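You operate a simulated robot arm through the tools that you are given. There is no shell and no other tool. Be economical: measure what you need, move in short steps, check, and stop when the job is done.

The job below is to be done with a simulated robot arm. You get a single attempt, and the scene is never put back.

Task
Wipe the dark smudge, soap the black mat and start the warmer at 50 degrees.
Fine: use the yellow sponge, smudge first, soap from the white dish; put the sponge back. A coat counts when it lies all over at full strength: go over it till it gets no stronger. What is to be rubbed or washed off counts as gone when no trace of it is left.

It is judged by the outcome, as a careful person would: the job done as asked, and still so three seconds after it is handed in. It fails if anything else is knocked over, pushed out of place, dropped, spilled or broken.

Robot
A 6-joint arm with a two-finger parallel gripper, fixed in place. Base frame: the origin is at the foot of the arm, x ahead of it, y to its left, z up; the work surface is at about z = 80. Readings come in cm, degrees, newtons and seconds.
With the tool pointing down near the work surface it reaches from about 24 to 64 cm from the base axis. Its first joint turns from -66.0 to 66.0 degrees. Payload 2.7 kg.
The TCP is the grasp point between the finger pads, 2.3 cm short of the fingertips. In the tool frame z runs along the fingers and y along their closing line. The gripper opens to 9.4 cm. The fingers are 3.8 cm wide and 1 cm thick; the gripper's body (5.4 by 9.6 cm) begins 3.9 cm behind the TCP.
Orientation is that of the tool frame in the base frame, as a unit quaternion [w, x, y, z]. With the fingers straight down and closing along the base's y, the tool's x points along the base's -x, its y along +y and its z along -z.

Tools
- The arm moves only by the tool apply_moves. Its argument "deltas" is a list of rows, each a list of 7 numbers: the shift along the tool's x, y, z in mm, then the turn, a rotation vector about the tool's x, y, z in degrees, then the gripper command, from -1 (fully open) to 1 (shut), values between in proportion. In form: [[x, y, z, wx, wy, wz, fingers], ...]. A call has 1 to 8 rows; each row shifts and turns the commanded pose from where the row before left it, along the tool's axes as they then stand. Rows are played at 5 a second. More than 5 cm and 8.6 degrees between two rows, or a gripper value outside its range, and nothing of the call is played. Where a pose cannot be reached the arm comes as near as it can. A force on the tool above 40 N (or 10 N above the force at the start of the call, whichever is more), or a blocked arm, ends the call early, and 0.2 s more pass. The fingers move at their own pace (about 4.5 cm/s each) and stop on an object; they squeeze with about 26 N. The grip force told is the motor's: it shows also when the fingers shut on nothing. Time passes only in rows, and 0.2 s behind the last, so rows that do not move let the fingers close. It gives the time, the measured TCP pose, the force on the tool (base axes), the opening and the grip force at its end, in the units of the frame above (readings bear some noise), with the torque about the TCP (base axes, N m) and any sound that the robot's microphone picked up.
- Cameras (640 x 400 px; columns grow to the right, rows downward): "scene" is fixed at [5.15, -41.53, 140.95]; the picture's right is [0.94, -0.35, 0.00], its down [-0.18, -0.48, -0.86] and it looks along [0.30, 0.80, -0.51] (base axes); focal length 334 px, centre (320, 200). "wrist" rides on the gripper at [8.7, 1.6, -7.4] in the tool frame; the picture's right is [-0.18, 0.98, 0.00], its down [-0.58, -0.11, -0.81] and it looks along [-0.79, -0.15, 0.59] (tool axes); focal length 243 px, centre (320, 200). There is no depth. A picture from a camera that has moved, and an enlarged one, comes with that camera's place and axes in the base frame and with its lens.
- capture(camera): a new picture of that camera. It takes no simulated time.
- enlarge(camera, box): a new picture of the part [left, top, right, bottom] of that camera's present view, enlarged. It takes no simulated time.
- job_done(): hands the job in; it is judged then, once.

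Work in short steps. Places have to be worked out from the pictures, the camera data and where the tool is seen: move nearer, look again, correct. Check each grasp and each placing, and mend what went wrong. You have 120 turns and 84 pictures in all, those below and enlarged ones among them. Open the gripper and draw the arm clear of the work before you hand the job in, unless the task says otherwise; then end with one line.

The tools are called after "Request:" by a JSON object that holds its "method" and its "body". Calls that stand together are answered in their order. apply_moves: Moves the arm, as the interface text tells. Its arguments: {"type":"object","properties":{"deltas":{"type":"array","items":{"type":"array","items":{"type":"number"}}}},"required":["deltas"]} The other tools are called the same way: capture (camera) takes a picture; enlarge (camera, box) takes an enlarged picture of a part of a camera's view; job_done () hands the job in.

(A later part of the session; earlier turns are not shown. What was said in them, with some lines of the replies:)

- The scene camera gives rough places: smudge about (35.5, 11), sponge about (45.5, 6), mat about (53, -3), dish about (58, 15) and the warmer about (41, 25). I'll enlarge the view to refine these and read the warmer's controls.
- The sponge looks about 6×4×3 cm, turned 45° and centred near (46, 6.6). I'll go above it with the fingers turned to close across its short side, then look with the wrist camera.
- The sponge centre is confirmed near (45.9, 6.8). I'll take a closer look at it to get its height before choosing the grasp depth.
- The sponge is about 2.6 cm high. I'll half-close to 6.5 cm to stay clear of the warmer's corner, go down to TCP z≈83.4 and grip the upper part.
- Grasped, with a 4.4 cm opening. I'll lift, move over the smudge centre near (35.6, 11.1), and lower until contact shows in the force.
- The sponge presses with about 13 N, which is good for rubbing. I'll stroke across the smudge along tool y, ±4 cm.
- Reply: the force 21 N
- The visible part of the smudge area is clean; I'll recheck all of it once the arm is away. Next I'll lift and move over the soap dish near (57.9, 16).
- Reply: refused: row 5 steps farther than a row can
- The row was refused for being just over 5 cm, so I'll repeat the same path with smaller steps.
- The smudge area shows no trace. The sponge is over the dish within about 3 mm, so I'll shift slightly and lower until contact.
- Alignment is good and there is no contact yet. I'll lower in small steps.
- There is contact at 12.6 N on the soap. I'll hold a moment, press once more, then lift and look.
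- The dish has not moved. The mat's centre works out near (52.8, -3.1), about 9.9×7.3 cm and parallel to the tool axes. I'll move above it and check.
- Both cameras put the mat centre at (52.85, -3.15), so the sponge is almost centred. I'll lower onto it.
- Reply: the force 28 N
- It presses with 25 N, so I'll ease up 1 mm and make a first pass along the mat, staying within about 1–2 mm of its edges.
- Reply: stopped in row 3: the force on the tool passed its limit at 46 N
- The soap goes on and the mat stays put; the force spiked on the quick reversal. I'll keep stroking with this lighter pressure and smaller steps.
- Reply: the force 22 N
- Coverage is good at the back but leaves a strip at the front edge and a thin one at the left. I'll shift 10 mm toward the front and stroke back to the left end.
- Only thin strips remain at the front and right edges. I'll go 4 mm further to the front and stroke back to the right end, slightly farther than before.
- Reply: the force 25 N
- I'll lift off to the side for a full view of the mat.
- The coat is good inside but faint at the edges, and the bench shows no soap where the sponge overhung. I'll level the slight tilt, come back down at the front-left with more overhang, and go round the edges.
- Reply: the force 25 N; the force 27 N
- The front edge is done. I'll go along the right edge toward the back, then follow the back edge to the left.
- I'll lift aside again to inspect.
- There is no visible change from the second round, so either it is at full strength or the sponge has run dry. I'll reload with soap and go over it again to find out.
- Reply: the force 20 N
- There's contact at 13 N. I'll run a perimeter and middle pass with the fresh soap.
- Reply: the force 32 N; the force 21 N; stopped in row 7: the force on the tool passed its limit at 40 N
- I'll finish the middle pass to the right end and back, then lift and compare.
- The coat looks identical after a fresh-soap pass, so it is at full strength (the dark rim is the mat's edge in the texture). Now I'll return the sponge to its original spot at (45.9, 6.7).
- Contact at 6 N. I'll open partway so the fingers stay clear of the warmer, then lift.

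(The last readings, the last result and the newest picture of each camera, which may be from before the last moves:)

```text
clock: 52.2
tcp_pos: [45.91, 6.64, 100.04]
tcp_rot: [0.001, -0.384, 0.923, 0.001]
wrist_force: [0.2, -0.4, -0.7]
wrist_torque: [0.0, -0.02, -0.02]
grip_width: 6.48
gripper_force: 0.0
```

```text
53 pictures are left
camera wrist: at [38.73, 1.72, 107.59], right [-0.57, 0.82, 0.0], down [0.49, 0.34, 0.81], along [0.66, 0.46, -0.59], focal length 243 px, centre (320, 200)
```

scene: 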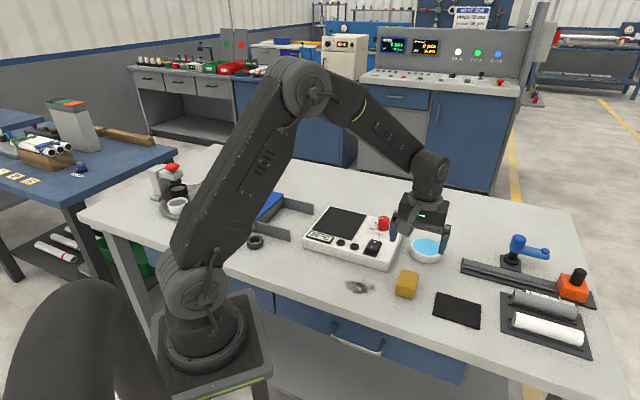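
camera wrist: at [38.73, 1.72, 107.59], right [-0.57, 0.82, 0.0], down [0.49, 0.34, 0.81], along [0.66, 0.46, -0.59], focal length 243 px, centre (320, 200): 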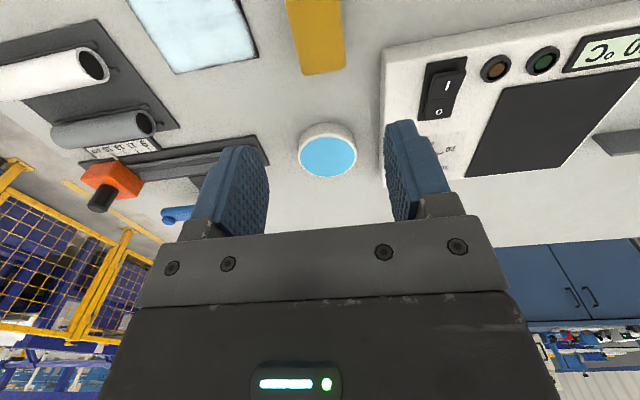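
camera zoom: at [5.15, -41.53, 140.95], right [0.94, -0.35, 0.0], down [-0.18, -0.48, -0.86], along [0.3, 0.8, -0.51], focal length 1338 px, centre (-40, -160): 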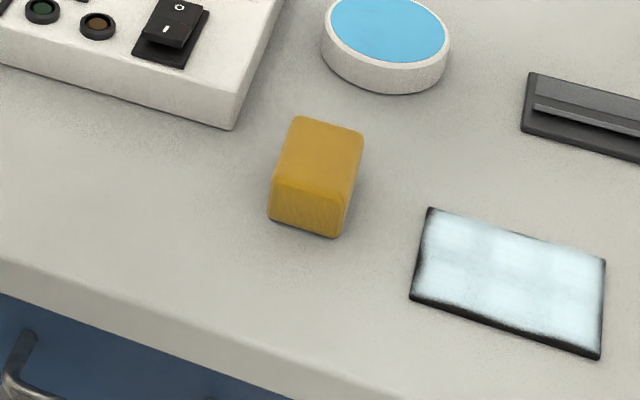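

The sponge is back on its spot (within about 4 mm), and the mat and bench look right. Next is the warmer: I'll move near the dial, which I put around (51–52, 28.6), and look from above.

Request:
{"method": "apply_moves", "body": {"deltas": [[-37, 28, 0, 0, 0, 0, -0.38], [-37, 28, 0, 0, 0, 0, -0.38], [-37, 28, 0, 0, 0, 0, -0.38], [-37, 28, 0, 0, 0, 0, -0.38]]}}

Request:
{"method": "capture", "body": {"camera": "wrist"}}

Request:
{"method": "enlarge", "body": {"camera": "scene", "box": [300, 190, 428, 270]}}

```text
clock: 53.2
tcp_pos: [48.36, 25.03, 100.04]
tcp_rot: [0.001, -0.384, 0.923, 0.0]
wrist_force: [-0.1, -0.2, 0.1]
wrist_torque: [-0.01, -0.01, 0.02]
grip_width: 6.49
gripper_force: 0.1
```

```text
52 pictures are left
camera wrist: at [41.19, 20.07, 107.57], right [-0.57, 0.82, 0.0], down [0.49, 0.33, 0.81], along [0.67, 0.46, -0.59], focal length 243 px, centre (320, 200)
```

wrist: 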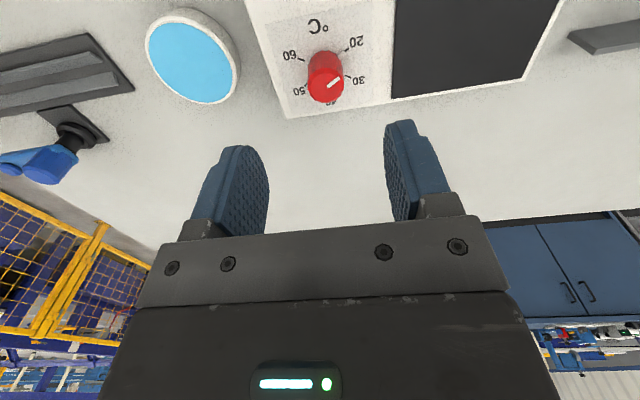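

```text
5.00 times, centred on (364, 230) of scene
camera zoom: at [5.14, -41.53, 140.95], right [0.94, -0.35, 0.0], down [-0.18, -0.48, -0.86], along [0.3, 0.8, -0.51], focal length 1672 px, centre (100, 50)
```

zoom: 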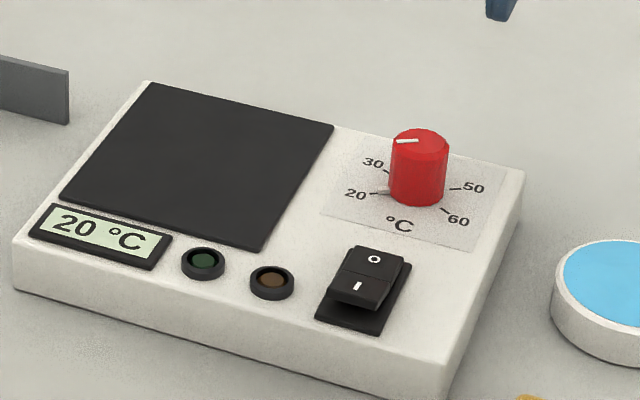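

Request:
{"method": "enlarge", "body": {"camera": "wrist", "box": [240, 0, 400, 120]}}

```text
3.33 times, centred on (320, 60) of wrist
camera zoom: at [41.19, 20.07, 107.57], right [-0.57, 0.82, 0.0], down [0.49, 0.33, 0.81], along [0.67, 0.46, -0.59], focal length 809 px, centre (320, 667)
```

zoom: 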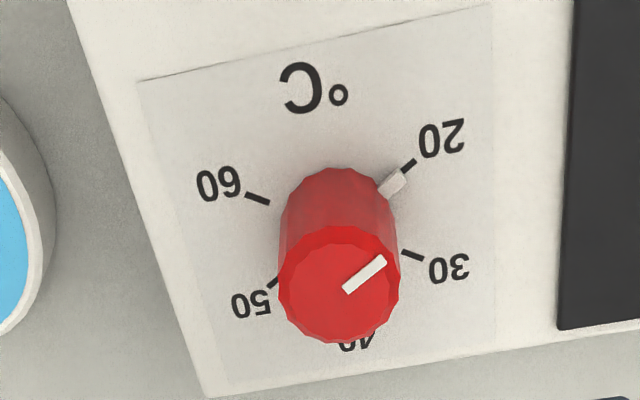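

The knob's tab sits at 20. Fitting the ticks gives the knob centre at (50.73, 27.32), top z≈85.8, and 60° per 10°, so reaching 50 takes 180° clockwise seen from above. I'll centre over the knob and pre-turn the wrist counter-clockwise.

Request:
{"method": "apply_moves", "body": {"deltas": [[-33, 0, 0, 0, 0, 0, -0.38], [0, 0, 0, 0, 0, -8.5, -0.38], [0, 0, 0, 0, 0, -8.5, -0.38], [0, 0, 0, 0, 0, -8.5, -0.38], [0, 0, 0, 0, 0, -8.5, -0.38], [0, 0, 0, 0, 0, -8.5, -0.38], [0, 0, 0, 0, 0, -8.5, -0.38], [0, 0, 0, 0, 0, -8.5, -0.38]]}}

Request:
{"method": "apply_moves", "body": {"deltas": [[0, 0, 0, 0, 0, -8.5, -0.38], [0, 0, 0, 0, 0, -8.5, -0.38], [0, 0, 0, 0, 0, -8.5, -0.38], [0, 0, 0, 0, 0, 0, -0.38]]}}

Request:
{"method": "capture", "body": {"camera": "wrist"}}

Request:
{"method": "capture", "body": {"camera": "scene"}}

```text
clock: 55.0
tcp_pos: [50.89, 27.38, 100.14]
tcp_rot: [-0.001, 0.792, -0.61, 0.001]
wrist_force: [0.5, 1.3, 0.5]
wrist_torque: [-0.03, -0.02, -0.02]
grip_width: 6.51
gripper_force: 0.1
```

```text
clock: 56.0
tcp_pos: [50.91, 27.34, 99.94]
tcp_rot: [-0.001, 0.907, -0.421, 0.001]
wrist_force: [-0.2, 0.2, 0.1]
wrist_torque: [0.0, 0.02, 0.03]
grip_width: 6.51
gripper_force: 0.1
```

```text
49 pictures are left
camera wrist: at [55.22, 19.7, 107.58], right [-0.87, -0.5, 0.0], down [-0.29, 0.51, 0.81], along [-0.4, 0.7, -0.59], focal length 243 px, centre (320, 200)
```

wrist: 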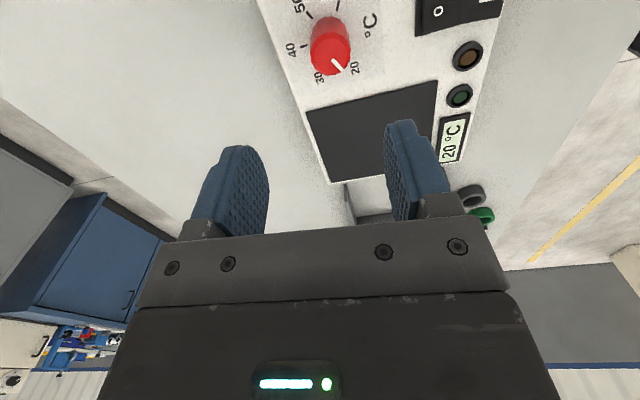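

```text
48 pictures are left
```

scene: 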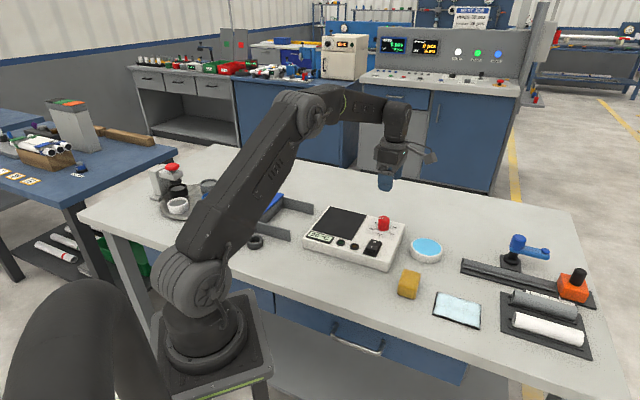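

Request:
{"method": "enlarge", "body": {"camera": "wrist", "box": [270, 0, 390, 90]}}

```text
4.44 times, centred on (330, 45) of wrist
camera zoom: at [55.22, 19.7, 107.58], right [-0.87, -0.5, 0.0], down [-0.29, 0.51, 0.81], along [-0.4, 0.7, -0.59], focal length 1078 px, centre (276, 889)
```

zoom: 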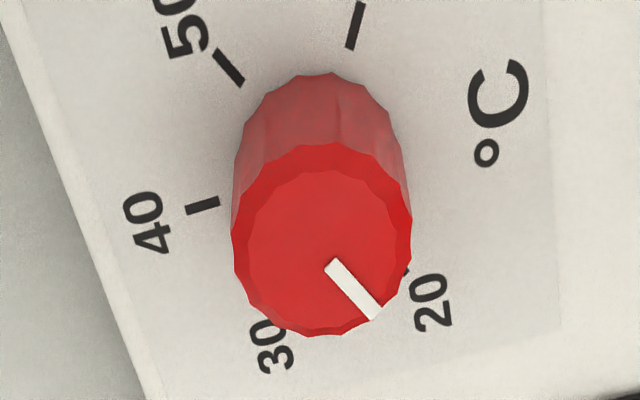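

Comparing the two views, the panel is nearer z≈84 and the knob is at (50.1, 26.85) with its top at about 86.9. I'll correct for that, lower to just above the knob and check.

Request:
{"method": "apply_moves", "body": {"deltas": [[-1.5, 9.4, 30, 0, 0, 0, -0.38], [0, 0, 40, 0, 0, 0, -0.38], [0, 0, 22, 0, 0, 0, -0.38], [0, 0, 0, 0, 0, 0, -0.38]]}}

Request:
{"method": "enlarge", "body": {"camera": "scene", "box": [330, 180, 442, 260]}}

Request:
{"method": "capture", "body": {"camera": "wrist"}}

```text
clock: 57.0
tcp_pos: [49.97, 26.77, 90.76]
tcp_rot: [0.0, 0.907, -0.421, 0.001]
wrist_force: [-0.5, -0.6, 0.0]
wrist_torque: [-0.03, 0.0, -0.02]
grip_width: 6.47
gripper_force: 0.1
```

```text
5.00 times, centred on (386, 220) of scene
camera zoom: at [5.15, -41.53, 140.95], right [0.94, -0.35, 0.0], down [-0.18, -0.48, -0.86], along [0.3, 0.8, -0.51], focal length 1672 px, centre (-10, 100)
```

zoom: 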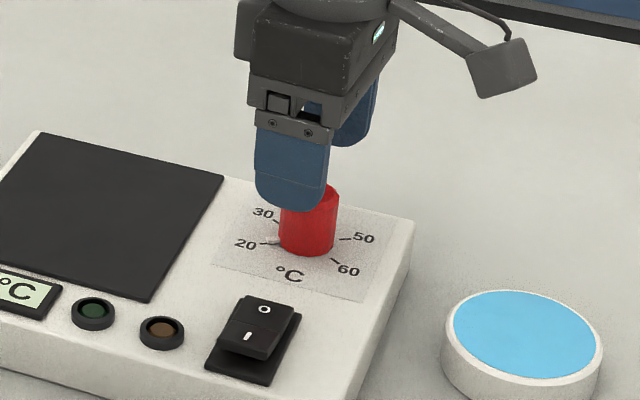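

```text
45 pictures are left
camera wrist: at [54.38, 19.19, 98.33], right [-0.87, -0.49, 0.0], down [-0.29, 0.51, 0.81], along [-0.4, 0.7, -0.59], focal length 243 px, centre (320, 200)
```

wrist: 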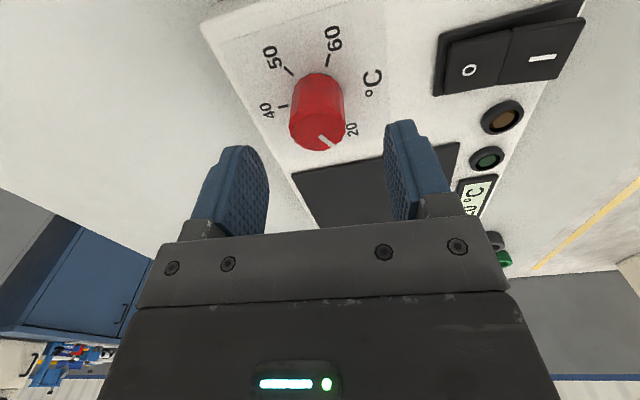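

The knob top appears right where predicted, so it is centred. I'll lower around it and close gently.

Request:
{"method": "apply_moves", "body": {"deltas": [[0, 0, 20, 0, 0, 0, -0.38], [0, 0, 12, 0, 0, 0, -0.38], [0, 0, 4, 0, 0, 0, -0.38], [0, 0, 0, 0, 0, 0, 1], [0, 0, 0, 0, 0, 0, 1], [0, 0, 0, 0, 0, 0, 1], [0, 0, 0, 0, 0, 0, 1]]}}

Request:
{"method": "enlarge", "body": {"camera": "scene", "box": [330, 180, 442, 260]}}

```text
clock: 58.6
tcp_pos: [50.09, 26.83, 87.32]
tcp_rot: [-0.003, 0.907, -0.421, 0.001]
wrist_force: [14.2, 10.2, -7.3]
wrist_torque: [-0.07, 0.11, -0.07]
grip_width: 3.15
gripper_force: 45.0
```

```text
5.00 times, centred on (386, 220) of scene
camera zoom: at [5.19, -41.5, 140.95], right [0.94, -0.35, 0.0], down [-0.18, -0.48, -0.86], along [0.3, 0.8, -0.51], focal length 1672 px, centre (-10, 100)
```

zoom: 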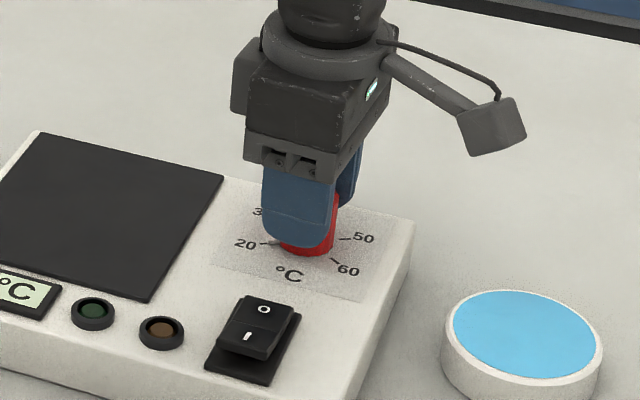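

Gripped at 3.15 cm, with about 17 N of side load, so it's slightly off centre along the closing line. I'll ease the tool 1 mm that way.

Request:
{"method": "apply_moves", "body": {"deltas": [[0, -1, 0, 0, 0, 0, 1], [0, 0, 0, 0, 0, 0, 1]]}}

```text
clock: 59.2
tcp_pos: [50.15, 26.93, 87.29]
tcp_rot: [0.001, 0.907, -0.421, 0.0]
wrist_force: [10.0, 6.8, -3.6]
wrist_torque: [-0.59, -0.03, -0.12]
grip_width: 3.16
gripper_force: 44.9
```

Request:
{"method": "apply_moves", "body": {"deltas": [[0, -1.5, 0, 0, 0, 0, 1], [0, 0, 0, 0, 0, 0, 1]]}}

```text
clock: 59.8
tcp_pos: [50.2, 26.96, 87.13]
tcp_rot: [0.001, 0.907, -0.422, -0.001]
wrist_force: [-8.5, -9.1, 9.2]
wrist_torque: [0.03, -0.18, -0.02]
grip_width: 3.16
gripper_force: 44.9
```

Load is now slightly reversed; I'll back off 0.7 mm and turn the first 34° clockwise.

Request:
{"method": "apply_moves", "body": {"deltas": [[0, 0.7, 0, 0, 0, 0, 1], [0, 0, 0, 0, 0, 6, 1], [0, 0, 0, 0, 0, 7, 1], [0, 0, 0, 0, 0, 7, 1], [0, 0, 0, 0, 0, 7, 1], [0, 0, 0, 0, 0, 7, 1]]}}

Request:
{"method": "enlarge", "body": {"camera": "scene", "box": [300, 180, 428, 260]}}

```text
clock: 61.2
tcp_pos: [50.11, 26.92, 87.22]
tcp_rot: [0.0, 0.743, -0.669, 0.0]
wrist_force: [-10.6, -14.8, 10.2]
wrist_torque: [0.34, 0.45, 0.02]
grip_width: 3.18
gripper_force: 44.7
```

```text
5.00 times, centred on (364, 220) of scene
camera zoom: at [5.11, -41.58, 140.93], right [0.94, -0.35, 0.0], down [-0.18, -0.48, -0.86], along [0.3, 0.81, -0.51], focal length 1672 px, centre (100, 100)
```

zoom: 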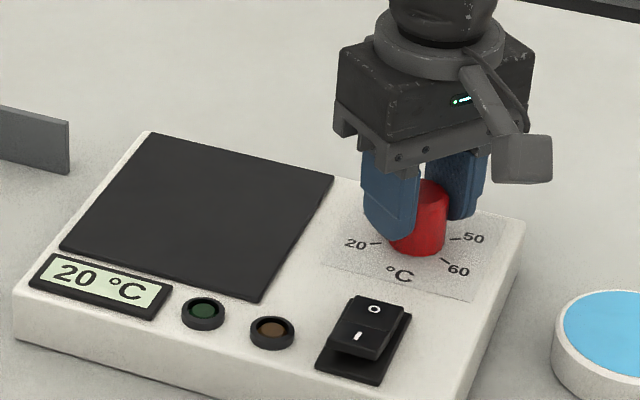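

The knob is turning with the grip and side loads are modest; I'll trim by 0.5 mm and continue.

Request:
{"method": "apply_moves", "body": {"deltas": [[0.6, 0.6, 0, 0, 0, 7, 1], [0, 0, 0, 0, 0, 8, 1], [0, 0, 0, 0, 0, 8, 1], [0, 0, 0, 0, 0, 8, 1], [0, 0, 0, 0, 0, 8, 1]]}}

```text
clock: 62.4
tcp_pos: [50.23, 26.96, 87.27]
tcp_rot: [0.001, -0.477, 0.879, 0.0]
wrist_force: [12.7, -0.6, -4.0]
wrist_torque: [-0.57, 0.48, 0.05]
grip_width: 3.17
gripper_force: 45.4
```

Turned 73° so far; continuing with a small trim.

Request:
{"method": "apply_moves", "body": {"deltas": [[-0.3, -0.6, 0, 0, 0, 8, 1], [0, 0, 0, 0, 0, 8, 1], [0, 0, 0, 0, 0, 8, 1], [0, 0, 0, 0, 0, 8, 1], [0, 0, 0, 0, 0, 8, 1]]}}

Request:
{"method": "enlarge", "body": {"camera": "scene", "box": [300, 180, 428, 260]}}

```text
clock: 63.6
tcp_pos: [50.29, 26.9, 87.21]
tcp_rot: [0.0, -0.148, 0.989, 0.001]
wrist_force: [11.9, -6.5, -2.5]
wrist_torque: [0.35, -0.64, 0.0]
grip_width: 3.17
gripper_force: 44.8
```

```text
5.00 times, centred on (364, 220) of scene
camera zoom: at [5.18, -41.54, 140.94], right [0.94, -0.35, 0.0], down [-0.18, -0.48, -0.86], along [0.3, 0.8, -0.51], focal length 1672 px, centre (100, 100)
```

zoom: 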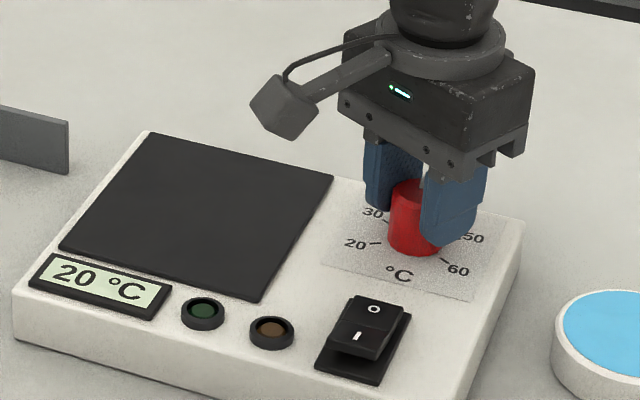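

Turned 113°; 67° remain. Continuing.

Request:
{"method": "apply_moves", "body": {"deltas": [[-0.4, -0.5, 0, 0, 0, 8, 1], [0, 0, 0, 0, 0, 8, 1], [0, 0, 0, 0, 0, 8, 1], [0, 0, 0, 0, 0, 8, 1]]}}

Request:
{"method": "apply_moves", "body": {"deltas": [[0, 0, 0, 0, 0, 8, 1], [0, 0, 0, 0, 0, 8, 1], [0, 0, 0, 0, 0, 8, 1], [0, 0, 0, 0, 0, 8, 1], [0, 0, 0, 0, 0, 2.8, 1], [0, 0, 0, 0, 0, 0, 1]]}}

Request:
{"method": "capture", "body": {"camera": "wrist"}}

Request:
{"method": "enlarge", "body": {"camera": "scene", "box": [300, 180, 428, 260]}}

```text
clock: 64.6
tcp_pos: [50.32, 26.93, 87.22]
tcp_rot: [-0.001, 0.13, 0.992, 0.0]
wrist_force: [5.5, -7.4, 2.6]
wrist_torque: [-0.96, -1.12, 0.01]
grip_width: 3.16
gripper_force: 45.5
```

```text
clock: 66.0
tcp_pos: [50.31, 26.84, 87.22]
tcp_rot: [-0.001, 0.42, 0.907, 0.002]
wrist_force: [0.1, -7.7, 9.7]
wrist_torque: [-1.1, 0.05, -0.03]
grip_width: 3.14
gripper_force: 45.5
```

```text
41 pictures are left
camera wrist: at [45.89, 34.47, 94.78], right [0.87, 0.5, 0.0], down [0.29, -0.51, 0.81], along [0.4, -0.7, -0.59], focal length 243 px, centre (320, 200)
```

wrist: 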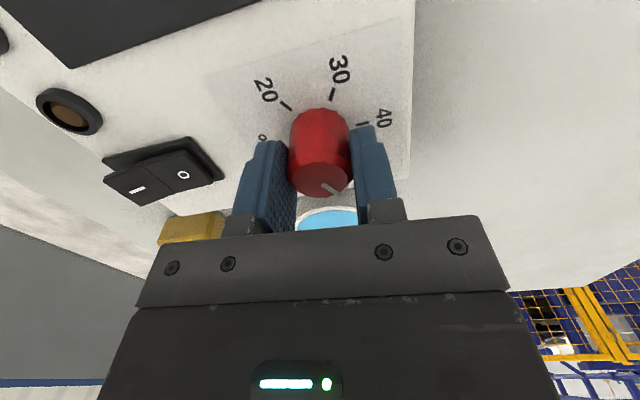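

```text
5.00 times, centred on (364, 220) of scene
camera zoom: at [5.13, -41.56, 140.94], right [0.94, -0.35, 0.0], down [-0.18, -0.48, -0.86], along [0.3, 0.81, -0.51], focal length 1672 px, centre (100, 100)
```

zoom: 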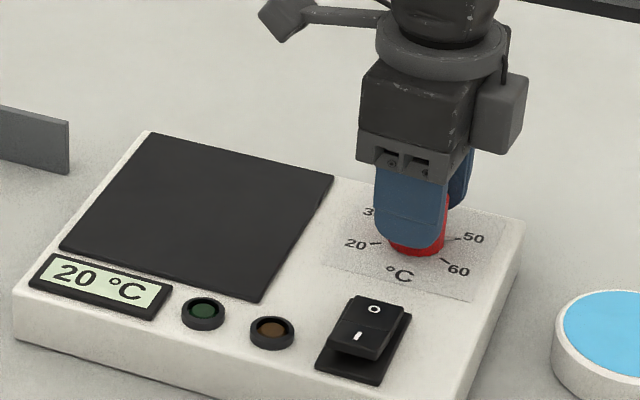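

Turned 180°, and the tab appears at 50. I'll release, lift and look.

Request:
{"method": "apply_moves", "body": {"deltas": [[0, 0, 0, 0, 0, 0, -0.38], [0, 0, 0, 0, 0, 0, -0.38], [0, 0, 0, 0, 0, 0, -0.38], [0, 0, -35, 0, 0, 0, -0.38], [0, 0, -45, 0, 0, 0, -0.38], [0, 0, -45, 0, 0, 0, -0.38]]}}

Request:
{"method": "enlarge", "body": {"camera": "scene", "box": [340, 200, 420, 250]}}

Request:
{"method": "enlarge", "body": {"camera": "wrist", "box": [240, 0, 400, 120]}}

```text
clock: 67.4
tcp_pos: [50.19, 26.77, 99.68]
tcp_rot: [0.0, 0.42, 0.908, 0.002]
wrist_force: [0.7, -0.2, 0.3]
wrist_torque: [0.0, -0.02, -0.01]
grip_width: 6.5
gripper_force: 0.0
```

```text
8.00 times, centred on (380, 225) of scene
camera zoom: at [5.15, -41.53, 140.95], right [0.94, -0.35, 0.0], down [-0.18, -0.48, -0.86], along [0.3, 0.8, -0.51], focal length 2675 px, centre (-160, 0)
```

zoom: 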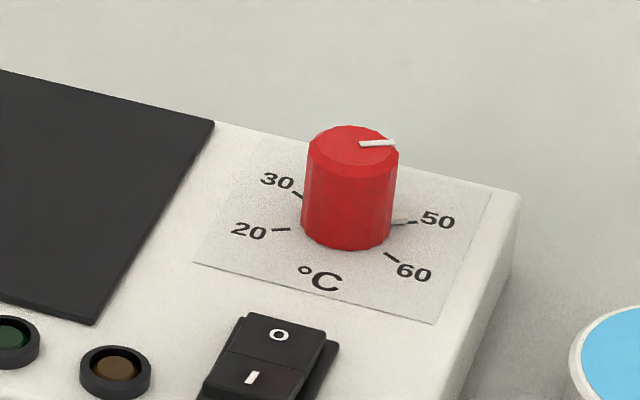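

```text
3.33 times, centred on (320, 60) of wrist
camera zoom: at [45.92, 34.35, 107.33], right [0.87, 0.5, 0.0], down [0.29, -0.51, 0.81], along [0.4, -0.7, -0.59], focal length 809 px, centre (320, 667)
```

zoom: 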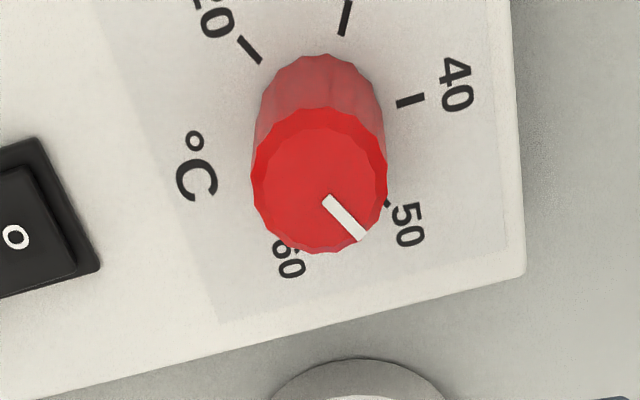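

The pointer is on 50. Now the rocker: the "I" end is near (41.6, 18.4). I'll close the fingers, square up to the panel and take a look from beside it.

Request:
{"method": "apply_moves", "body": {"deltas": [[0, 0, 0, 0, 0, -4.7, -0.38], [14, -40, 0, 0, 0, 0, 1], [14, -40, 0, 0, 0, 0, 1], [13, -40, 10, 0, 0, 0, 1], [0, 0, 0, 0, 0, 0, 1], [0, 0, 0, 0, 0, 0, 1]]}}

Request:
{"method": "capture", "body": {"camera": "wrist"}}

Request:
{"method": "enlarge", "body": {"camera": "scene", "box": [330, 215, 410, 265]}}

```text
clock: 68.8
tcp_pos: [38.84, 21.34, 98.77]
tcp_rot: [0.0, 0.382, 0.924, 0.0]
wrist_force: [-0.1, -0.7, 0.1]
wrist_torque: [0.02, 0.0, -0.04]
grip_width: 0.01
gripper_force: 25.7
```

```text
37 pictures are left
camera wrist: at [33.85, 28.49, 106.36], right [0.82, 0.57, 0.0], down [0.33, -0.49, 0.81], along [0.46, -0.66, -0.59], focal length 243 px, centre (320, 200)
```

wrist: 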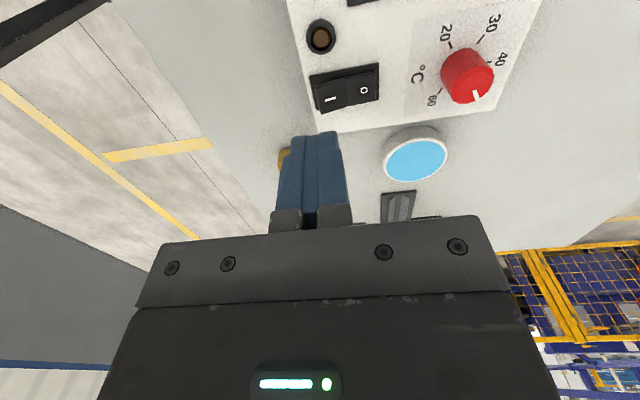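

```text
8.00 times, centred on (370, 240) of scene
camera zoom: at [5.15, -41.53, 140.95], right [0.94, -0.35, 0.0], down [-0.18, -0.48, -0.86], along [0.3, 0.8, -0.51], focal length 2675 px, centre (-80, -120)
```

zoom: 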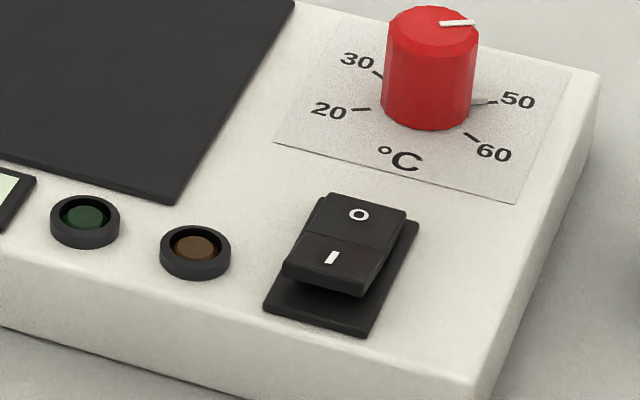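

The "I" end is raised, centred at about (41.7, 18.4). I'll move over its outer half and come down to just above it.

Request:
{"method": "apply_moves", "body": {"deltas": [[-41, -2, 0, 0, 0, 0, 1], [0, 0, 45, 0, 0, 0, 1], [0, 0, 35, 0, 0, 0, 1], [0, 0, 0, 0, 0, 0, 1]]}}

Request:
{"method": "enlarge", "body": {"camera": "scene", "box": [330, 205, 410, 265]}}

Request:
{"method": "enlarge", "body": {"camera": "wrist", "box": [240, 40, 440, 190]}}

```text
clock: 69.8
tcp_pos: [41.54, 18.22, 90.69]
tcp_rot: [0.0, 0.382, 0.924, 0.0]
wrist_force: [-0.6, -0.7, 0.4]
wrist_torque: [-0.03, -0.01, 0.0]
grip_width: 0.0
gripper_force: 25.7
```

```text
6.67 times, centred on (370, 235) of scene
camera zoom: at [5.15, -41.53, 140.95], right [0.94, -0.35, 0.0], down [-0.18, -0.48, -0.86], along [0.3, 0.8, -0.51], focal length 2229 px, centre (-13, -33)
```

zoom: 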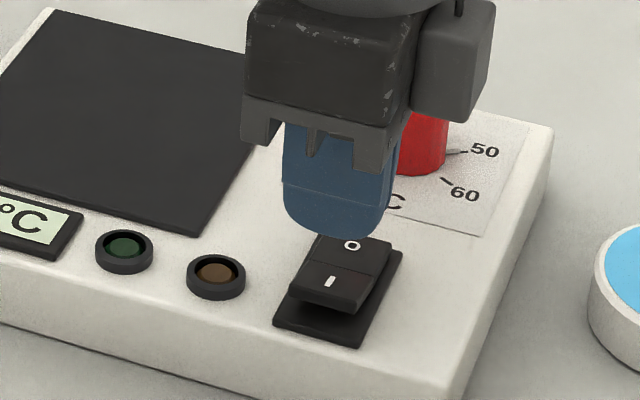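

```text
2.67 times, centred on (340, 115) of wrist
camera zoom: at [36.58, 25.44, 98.24], right [0.82, 0.57, 0.0], down [0.33, -0.49, 0.81], along [0.46, -0.66, -0.59], focal length 647 px, centre (267, 427)
```

zoom: 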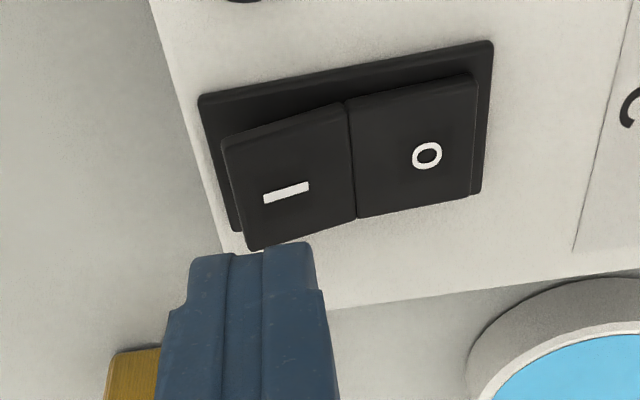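

Alignment is good: the fingertips are over the outer half of "I". I'll press down in small steps and listen for a click.

Request:
{"method": "apply_moves", "body": {"deltas": [[0, 0, 18, 0, 0, 0, 1], [0, 0, 4, 0, 0, 0, 1], [0, 0, 3, 0, 0, 0, 1], [0, 0, 3, 0, 0, 0, 1]]}}

Request:
{"method": "enlarge", "body": {"camera": "scene", "box": [300, 205, 428, 285]}}

```text
clock: 70.8
tcp_pos: [41.62, 18.19, 87.89]
tcp_rot: [0.0, 0.382, 0.924, 0.001]
wrist_force: [-0.9, 0.1, 0.0]
wrist_torque: [-0.01, 0.01, -0.02]
grip_width: 0.0
gripper_force: 25.7
```

```text
5.00 times, centred on (364, 245) of scene
camera zoom: at [5.15, -41.53, 140.95], right [0.94, -0.35, 0.0], down [-0.18, -0.48, -0.86], along [0.3, 0.8, -0.51], focal length 1672 px, centre (100, -25)
```

zoom: 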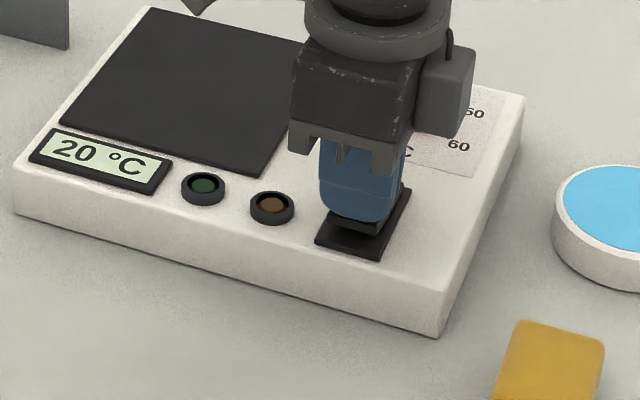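

Request:
{"method": "apply_moves", "body": {"deltas": [[0, 0, 2, 0, 0, 0, 1], [0, 0, 2, 0, 0, 0, 1], [0, 0, 2, 0, 0, 0, 1]]}}

```text
clock: 71.6
tcp_pos: [41.58, 18.26, 87.39]
tcp_rot: [0.001, 0.382, 0.924, 0.002]
wrist_force: [-1.6, -1.6, 1.8]
wrist_torque: [-0.04, 0.06, -0.01]
grip_width: 0.0
gripper_force: 26.3
```

Light contact has begun at 2 N; pressing on.

Request:
{"method": "apply_moves", "body": {"deltas": [[0, 0, 2, 0, 0, 0, 1], [0, 0, 2, 0, 0, 0, 1], [0, 0, 2, 0, 0, 0, 1]]}}

Request:
{"method": "enlarge", "body": {"camera": "scene", "box": [300, 205, 428, 285]}}

```text
clock: 72.5
tcp_pos: [41.57, 18.28, 87.12]
tcp_rot: [0.0, 0.382, 0.924, 0.0]
wrist_force: [-6.6, -2.2, 9.4]
wrist_torque: [0.0, 0.1, 0.01]
grip_width: 0.0
gripper_force: 26.3
stopped in row 3: the force on the tool passed its limit at 42 N (the readings are from after the stop); the commanded pose is now the measured one
```

```text
5.00 times, centred on (364, 245) of scene
camera zoom: at [5.12, -41.54, 140.94], right [0.94, -0.35, 0.0], down [-0.18, -0.48, -0.86], along [0.3, 0.8, -0.51], focal length 1672 px, centre (100, -25)
```

zoom: 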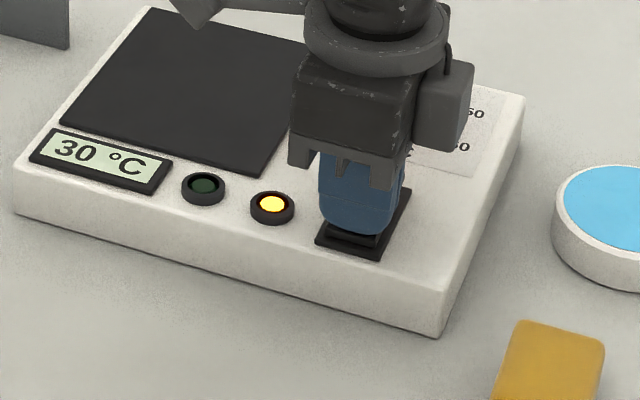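

The warmer is on: the amber lamp is lit and the display is rising (30 °C). I'll lift clear, open the gripper and watch it reach 50.

Request:
{"method": "apply_moves", "body": {"deltas": [[0, 0, -20, 0, 0, 0, 1], [0, 0, -45, 0, 0, 0, 1], [0, 0, -45, 0, 0, 0, -1], [0, 0, -45, 0, 0, 0, -1], [30, 0, -40, 0, 0, 0, -1], [45, 0, 0, 0, 0, 0, -1], [45, 0, 0, 0, 0, 0, -1], [0, 0, 0, 0, 0, 0, -1]]}}

Request:
{"method": "enlarge", "body": {"camera": "scene", "box": [300, 205, 428, 285]}}

Request:
{"method": "capture", "body": {"camera": "scene"}}

```text
clock: 74.3
tcp_pos: [33.09, 26.71, 106.57]
tcp_rot: [0.001, 0.382, 0.924, 0.001]
wrist_force: [1.2, -0.5, 0.2]
wrist_torque: [0.0, -0.02, -0.03]
grip_width: 9.4
gripper_force: 0.1
```

```text
5.00 times, centred on (364, 245) of scene
camera zoom: at [5.15, -41.53, 140.95], right [0.94, -0.35, 0.0], down [-0.18, -0.48, -0.86], along [0.3, 0.8, -0.51], focal length 1672 px, centre (100, -25)
```

zoom: 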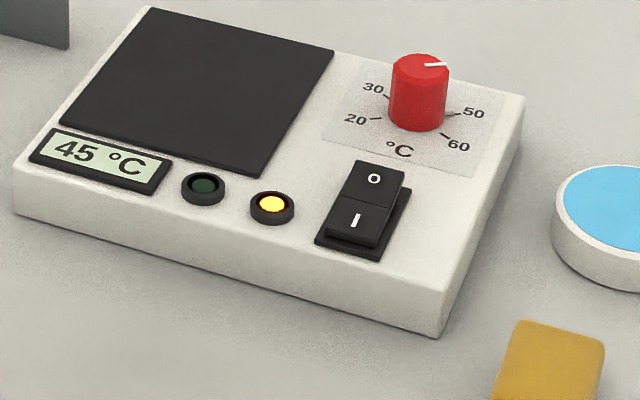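

```text
30 pictures are left
```

scene: 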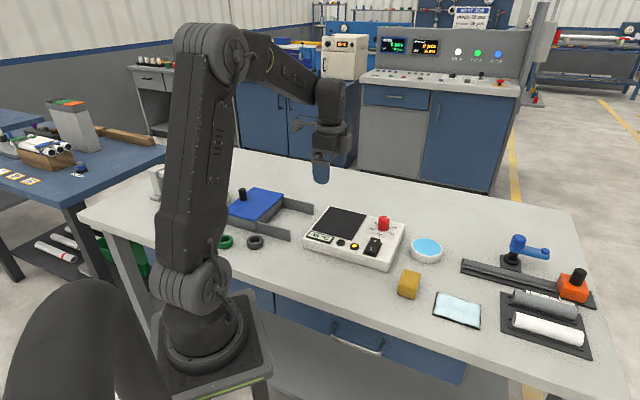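

The display reads 45 °C and is still climbing. I'll wait a little to confirm where it settles.

Request:
{"method": "apply_moves", "body": {"deltas": [[0, 0, 0, 0, 0, 0, -1], [0, 0, 0, 0, 0, 0, -1], [0, 0, 0, 0, 0, 0, -1], [0, 0, 0, 0, 0, 0, -1], [0, 0, 0, 0, 0, 0, -1], [0, 0, 0, 0, 0, 0, -1], [0, 0, 0, 0, 0, 0, -1], [0, 0, 0, 0, 0, 0, -1]]}}

Request:
{"method": "enlarge", "body": {"camera": "scene", "box": [300, 205, 428, 285]}}

Request:
{"method": "enlarge", "body": {"camera": "scene", "box": [330, 255, 490, 335]}}

```text
clock: 76.1
tcp_pos: [33.19, 26.79, 106.56]
tcp_rot: [0.001, 0.381, 0.924, 0.002]
wrist_force: [0.2, -0.5, 0.1]
wrist_torque: [-0.03, 0.03, 0.03]
grip_width: 9.37
gripper_force: 0.0
```

```text
5.00 times, centred on (364, 245) of scene
camera zoom: at [5.15, -41.53, 140.95], right [0.94, -0.35, 0.0], down [-0.18, -0.48, -0.86], along [0.3, 0.8, -0.51], focal length 1672 px, centre (100, -25)
```

zoom: 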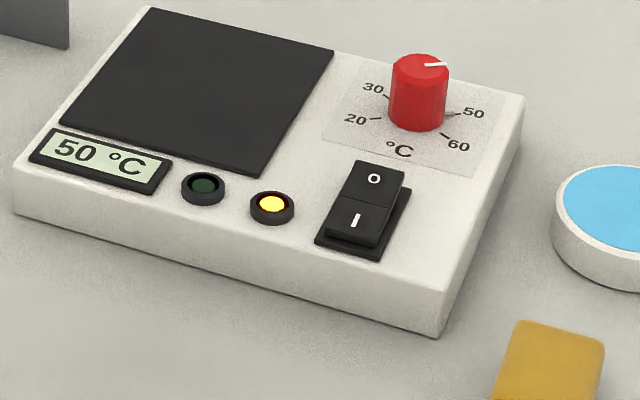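

```text
4.00 times, centred on (410, 295) of scene
camera zoom: at [5.15, -41.53, 140.95], right [0.94, -0.35, 0.0], down [-0.18, -0.48, -0.86], along [0.3, 0.8, -0.51], focal length 1338 px, centre (-40, -180)
```

zoom: 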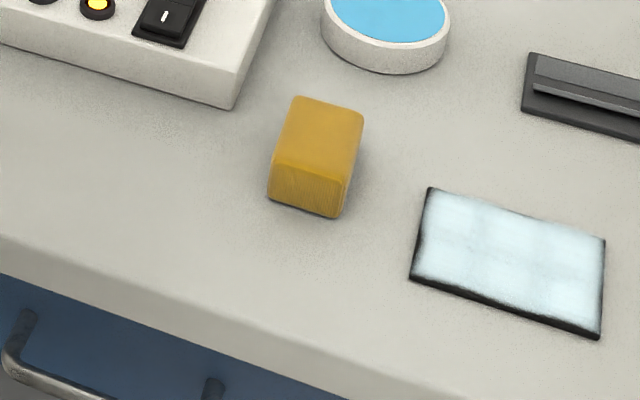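

It reads 50 °C. I'll do one more short wait to make sure it holds.

Request:
{"method": "apply_moves", "body": {"deltas": [[0, 0, 0, 0, 0, 0, -1], [0, 0, 0, 0, 0, 0, -1], [0, 0, 0, 0, 0, 0, -1], [0, 0, 0, 0, 0, 0, -1], [0, 0, 0, 0, 0, 0, -1], [0, 0, 0, 0, 0, 0, -1], [0, 0, 0, 0, 0, 0, -1], [0, 0, 0, 0, 0, 0, -1]]}}

Request:
{"method": "enlarge", "body": {"camera": "scene", "box": [300, 205, 428, 285]}}

```text
clock: 77.9
tcp_pos: [33.13, 26.8, 106.59]
tcp_rot: [0.001, 0.381, 0.924, 0.001]
wrist_force: [-0.5, 0.2, 0.0]
wrist_torque: [0.01, 0.0, 0.06]
grip_width: 9.39
gripper_force: 0.0
```

```text
5.00 times, centred on (364, 245) of scene
camera zoom: at [5.15, -41.53, 140.95], right [0.94, -0.35, 0.0], down [-0.18, -0.48, -0.86], along [0.3, 0.8, -0.51], focal length 1672 px, centre (100, -25)
```

zoom: 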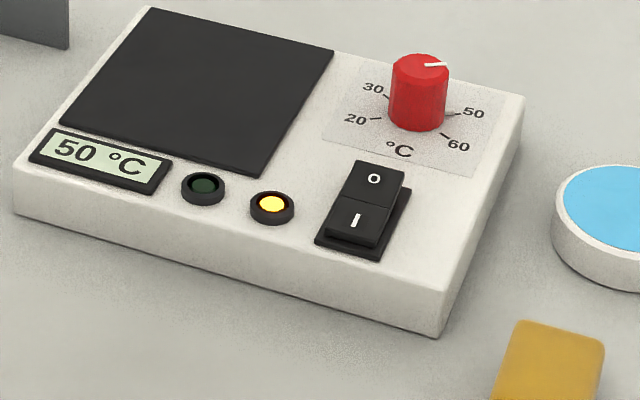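

It holds steady at 50 °C, everything else is in place, and the arm is clear with the gripper open. Handing in.

Request:
{"method": "job_done", "body": {}}

```text
The job is handed in.
```

The smudge is wiped off, the black mat is soaped until it got no stronger, the sponge is back within about 4 mm of its spot, and the warmer is on and holding 50 °C.
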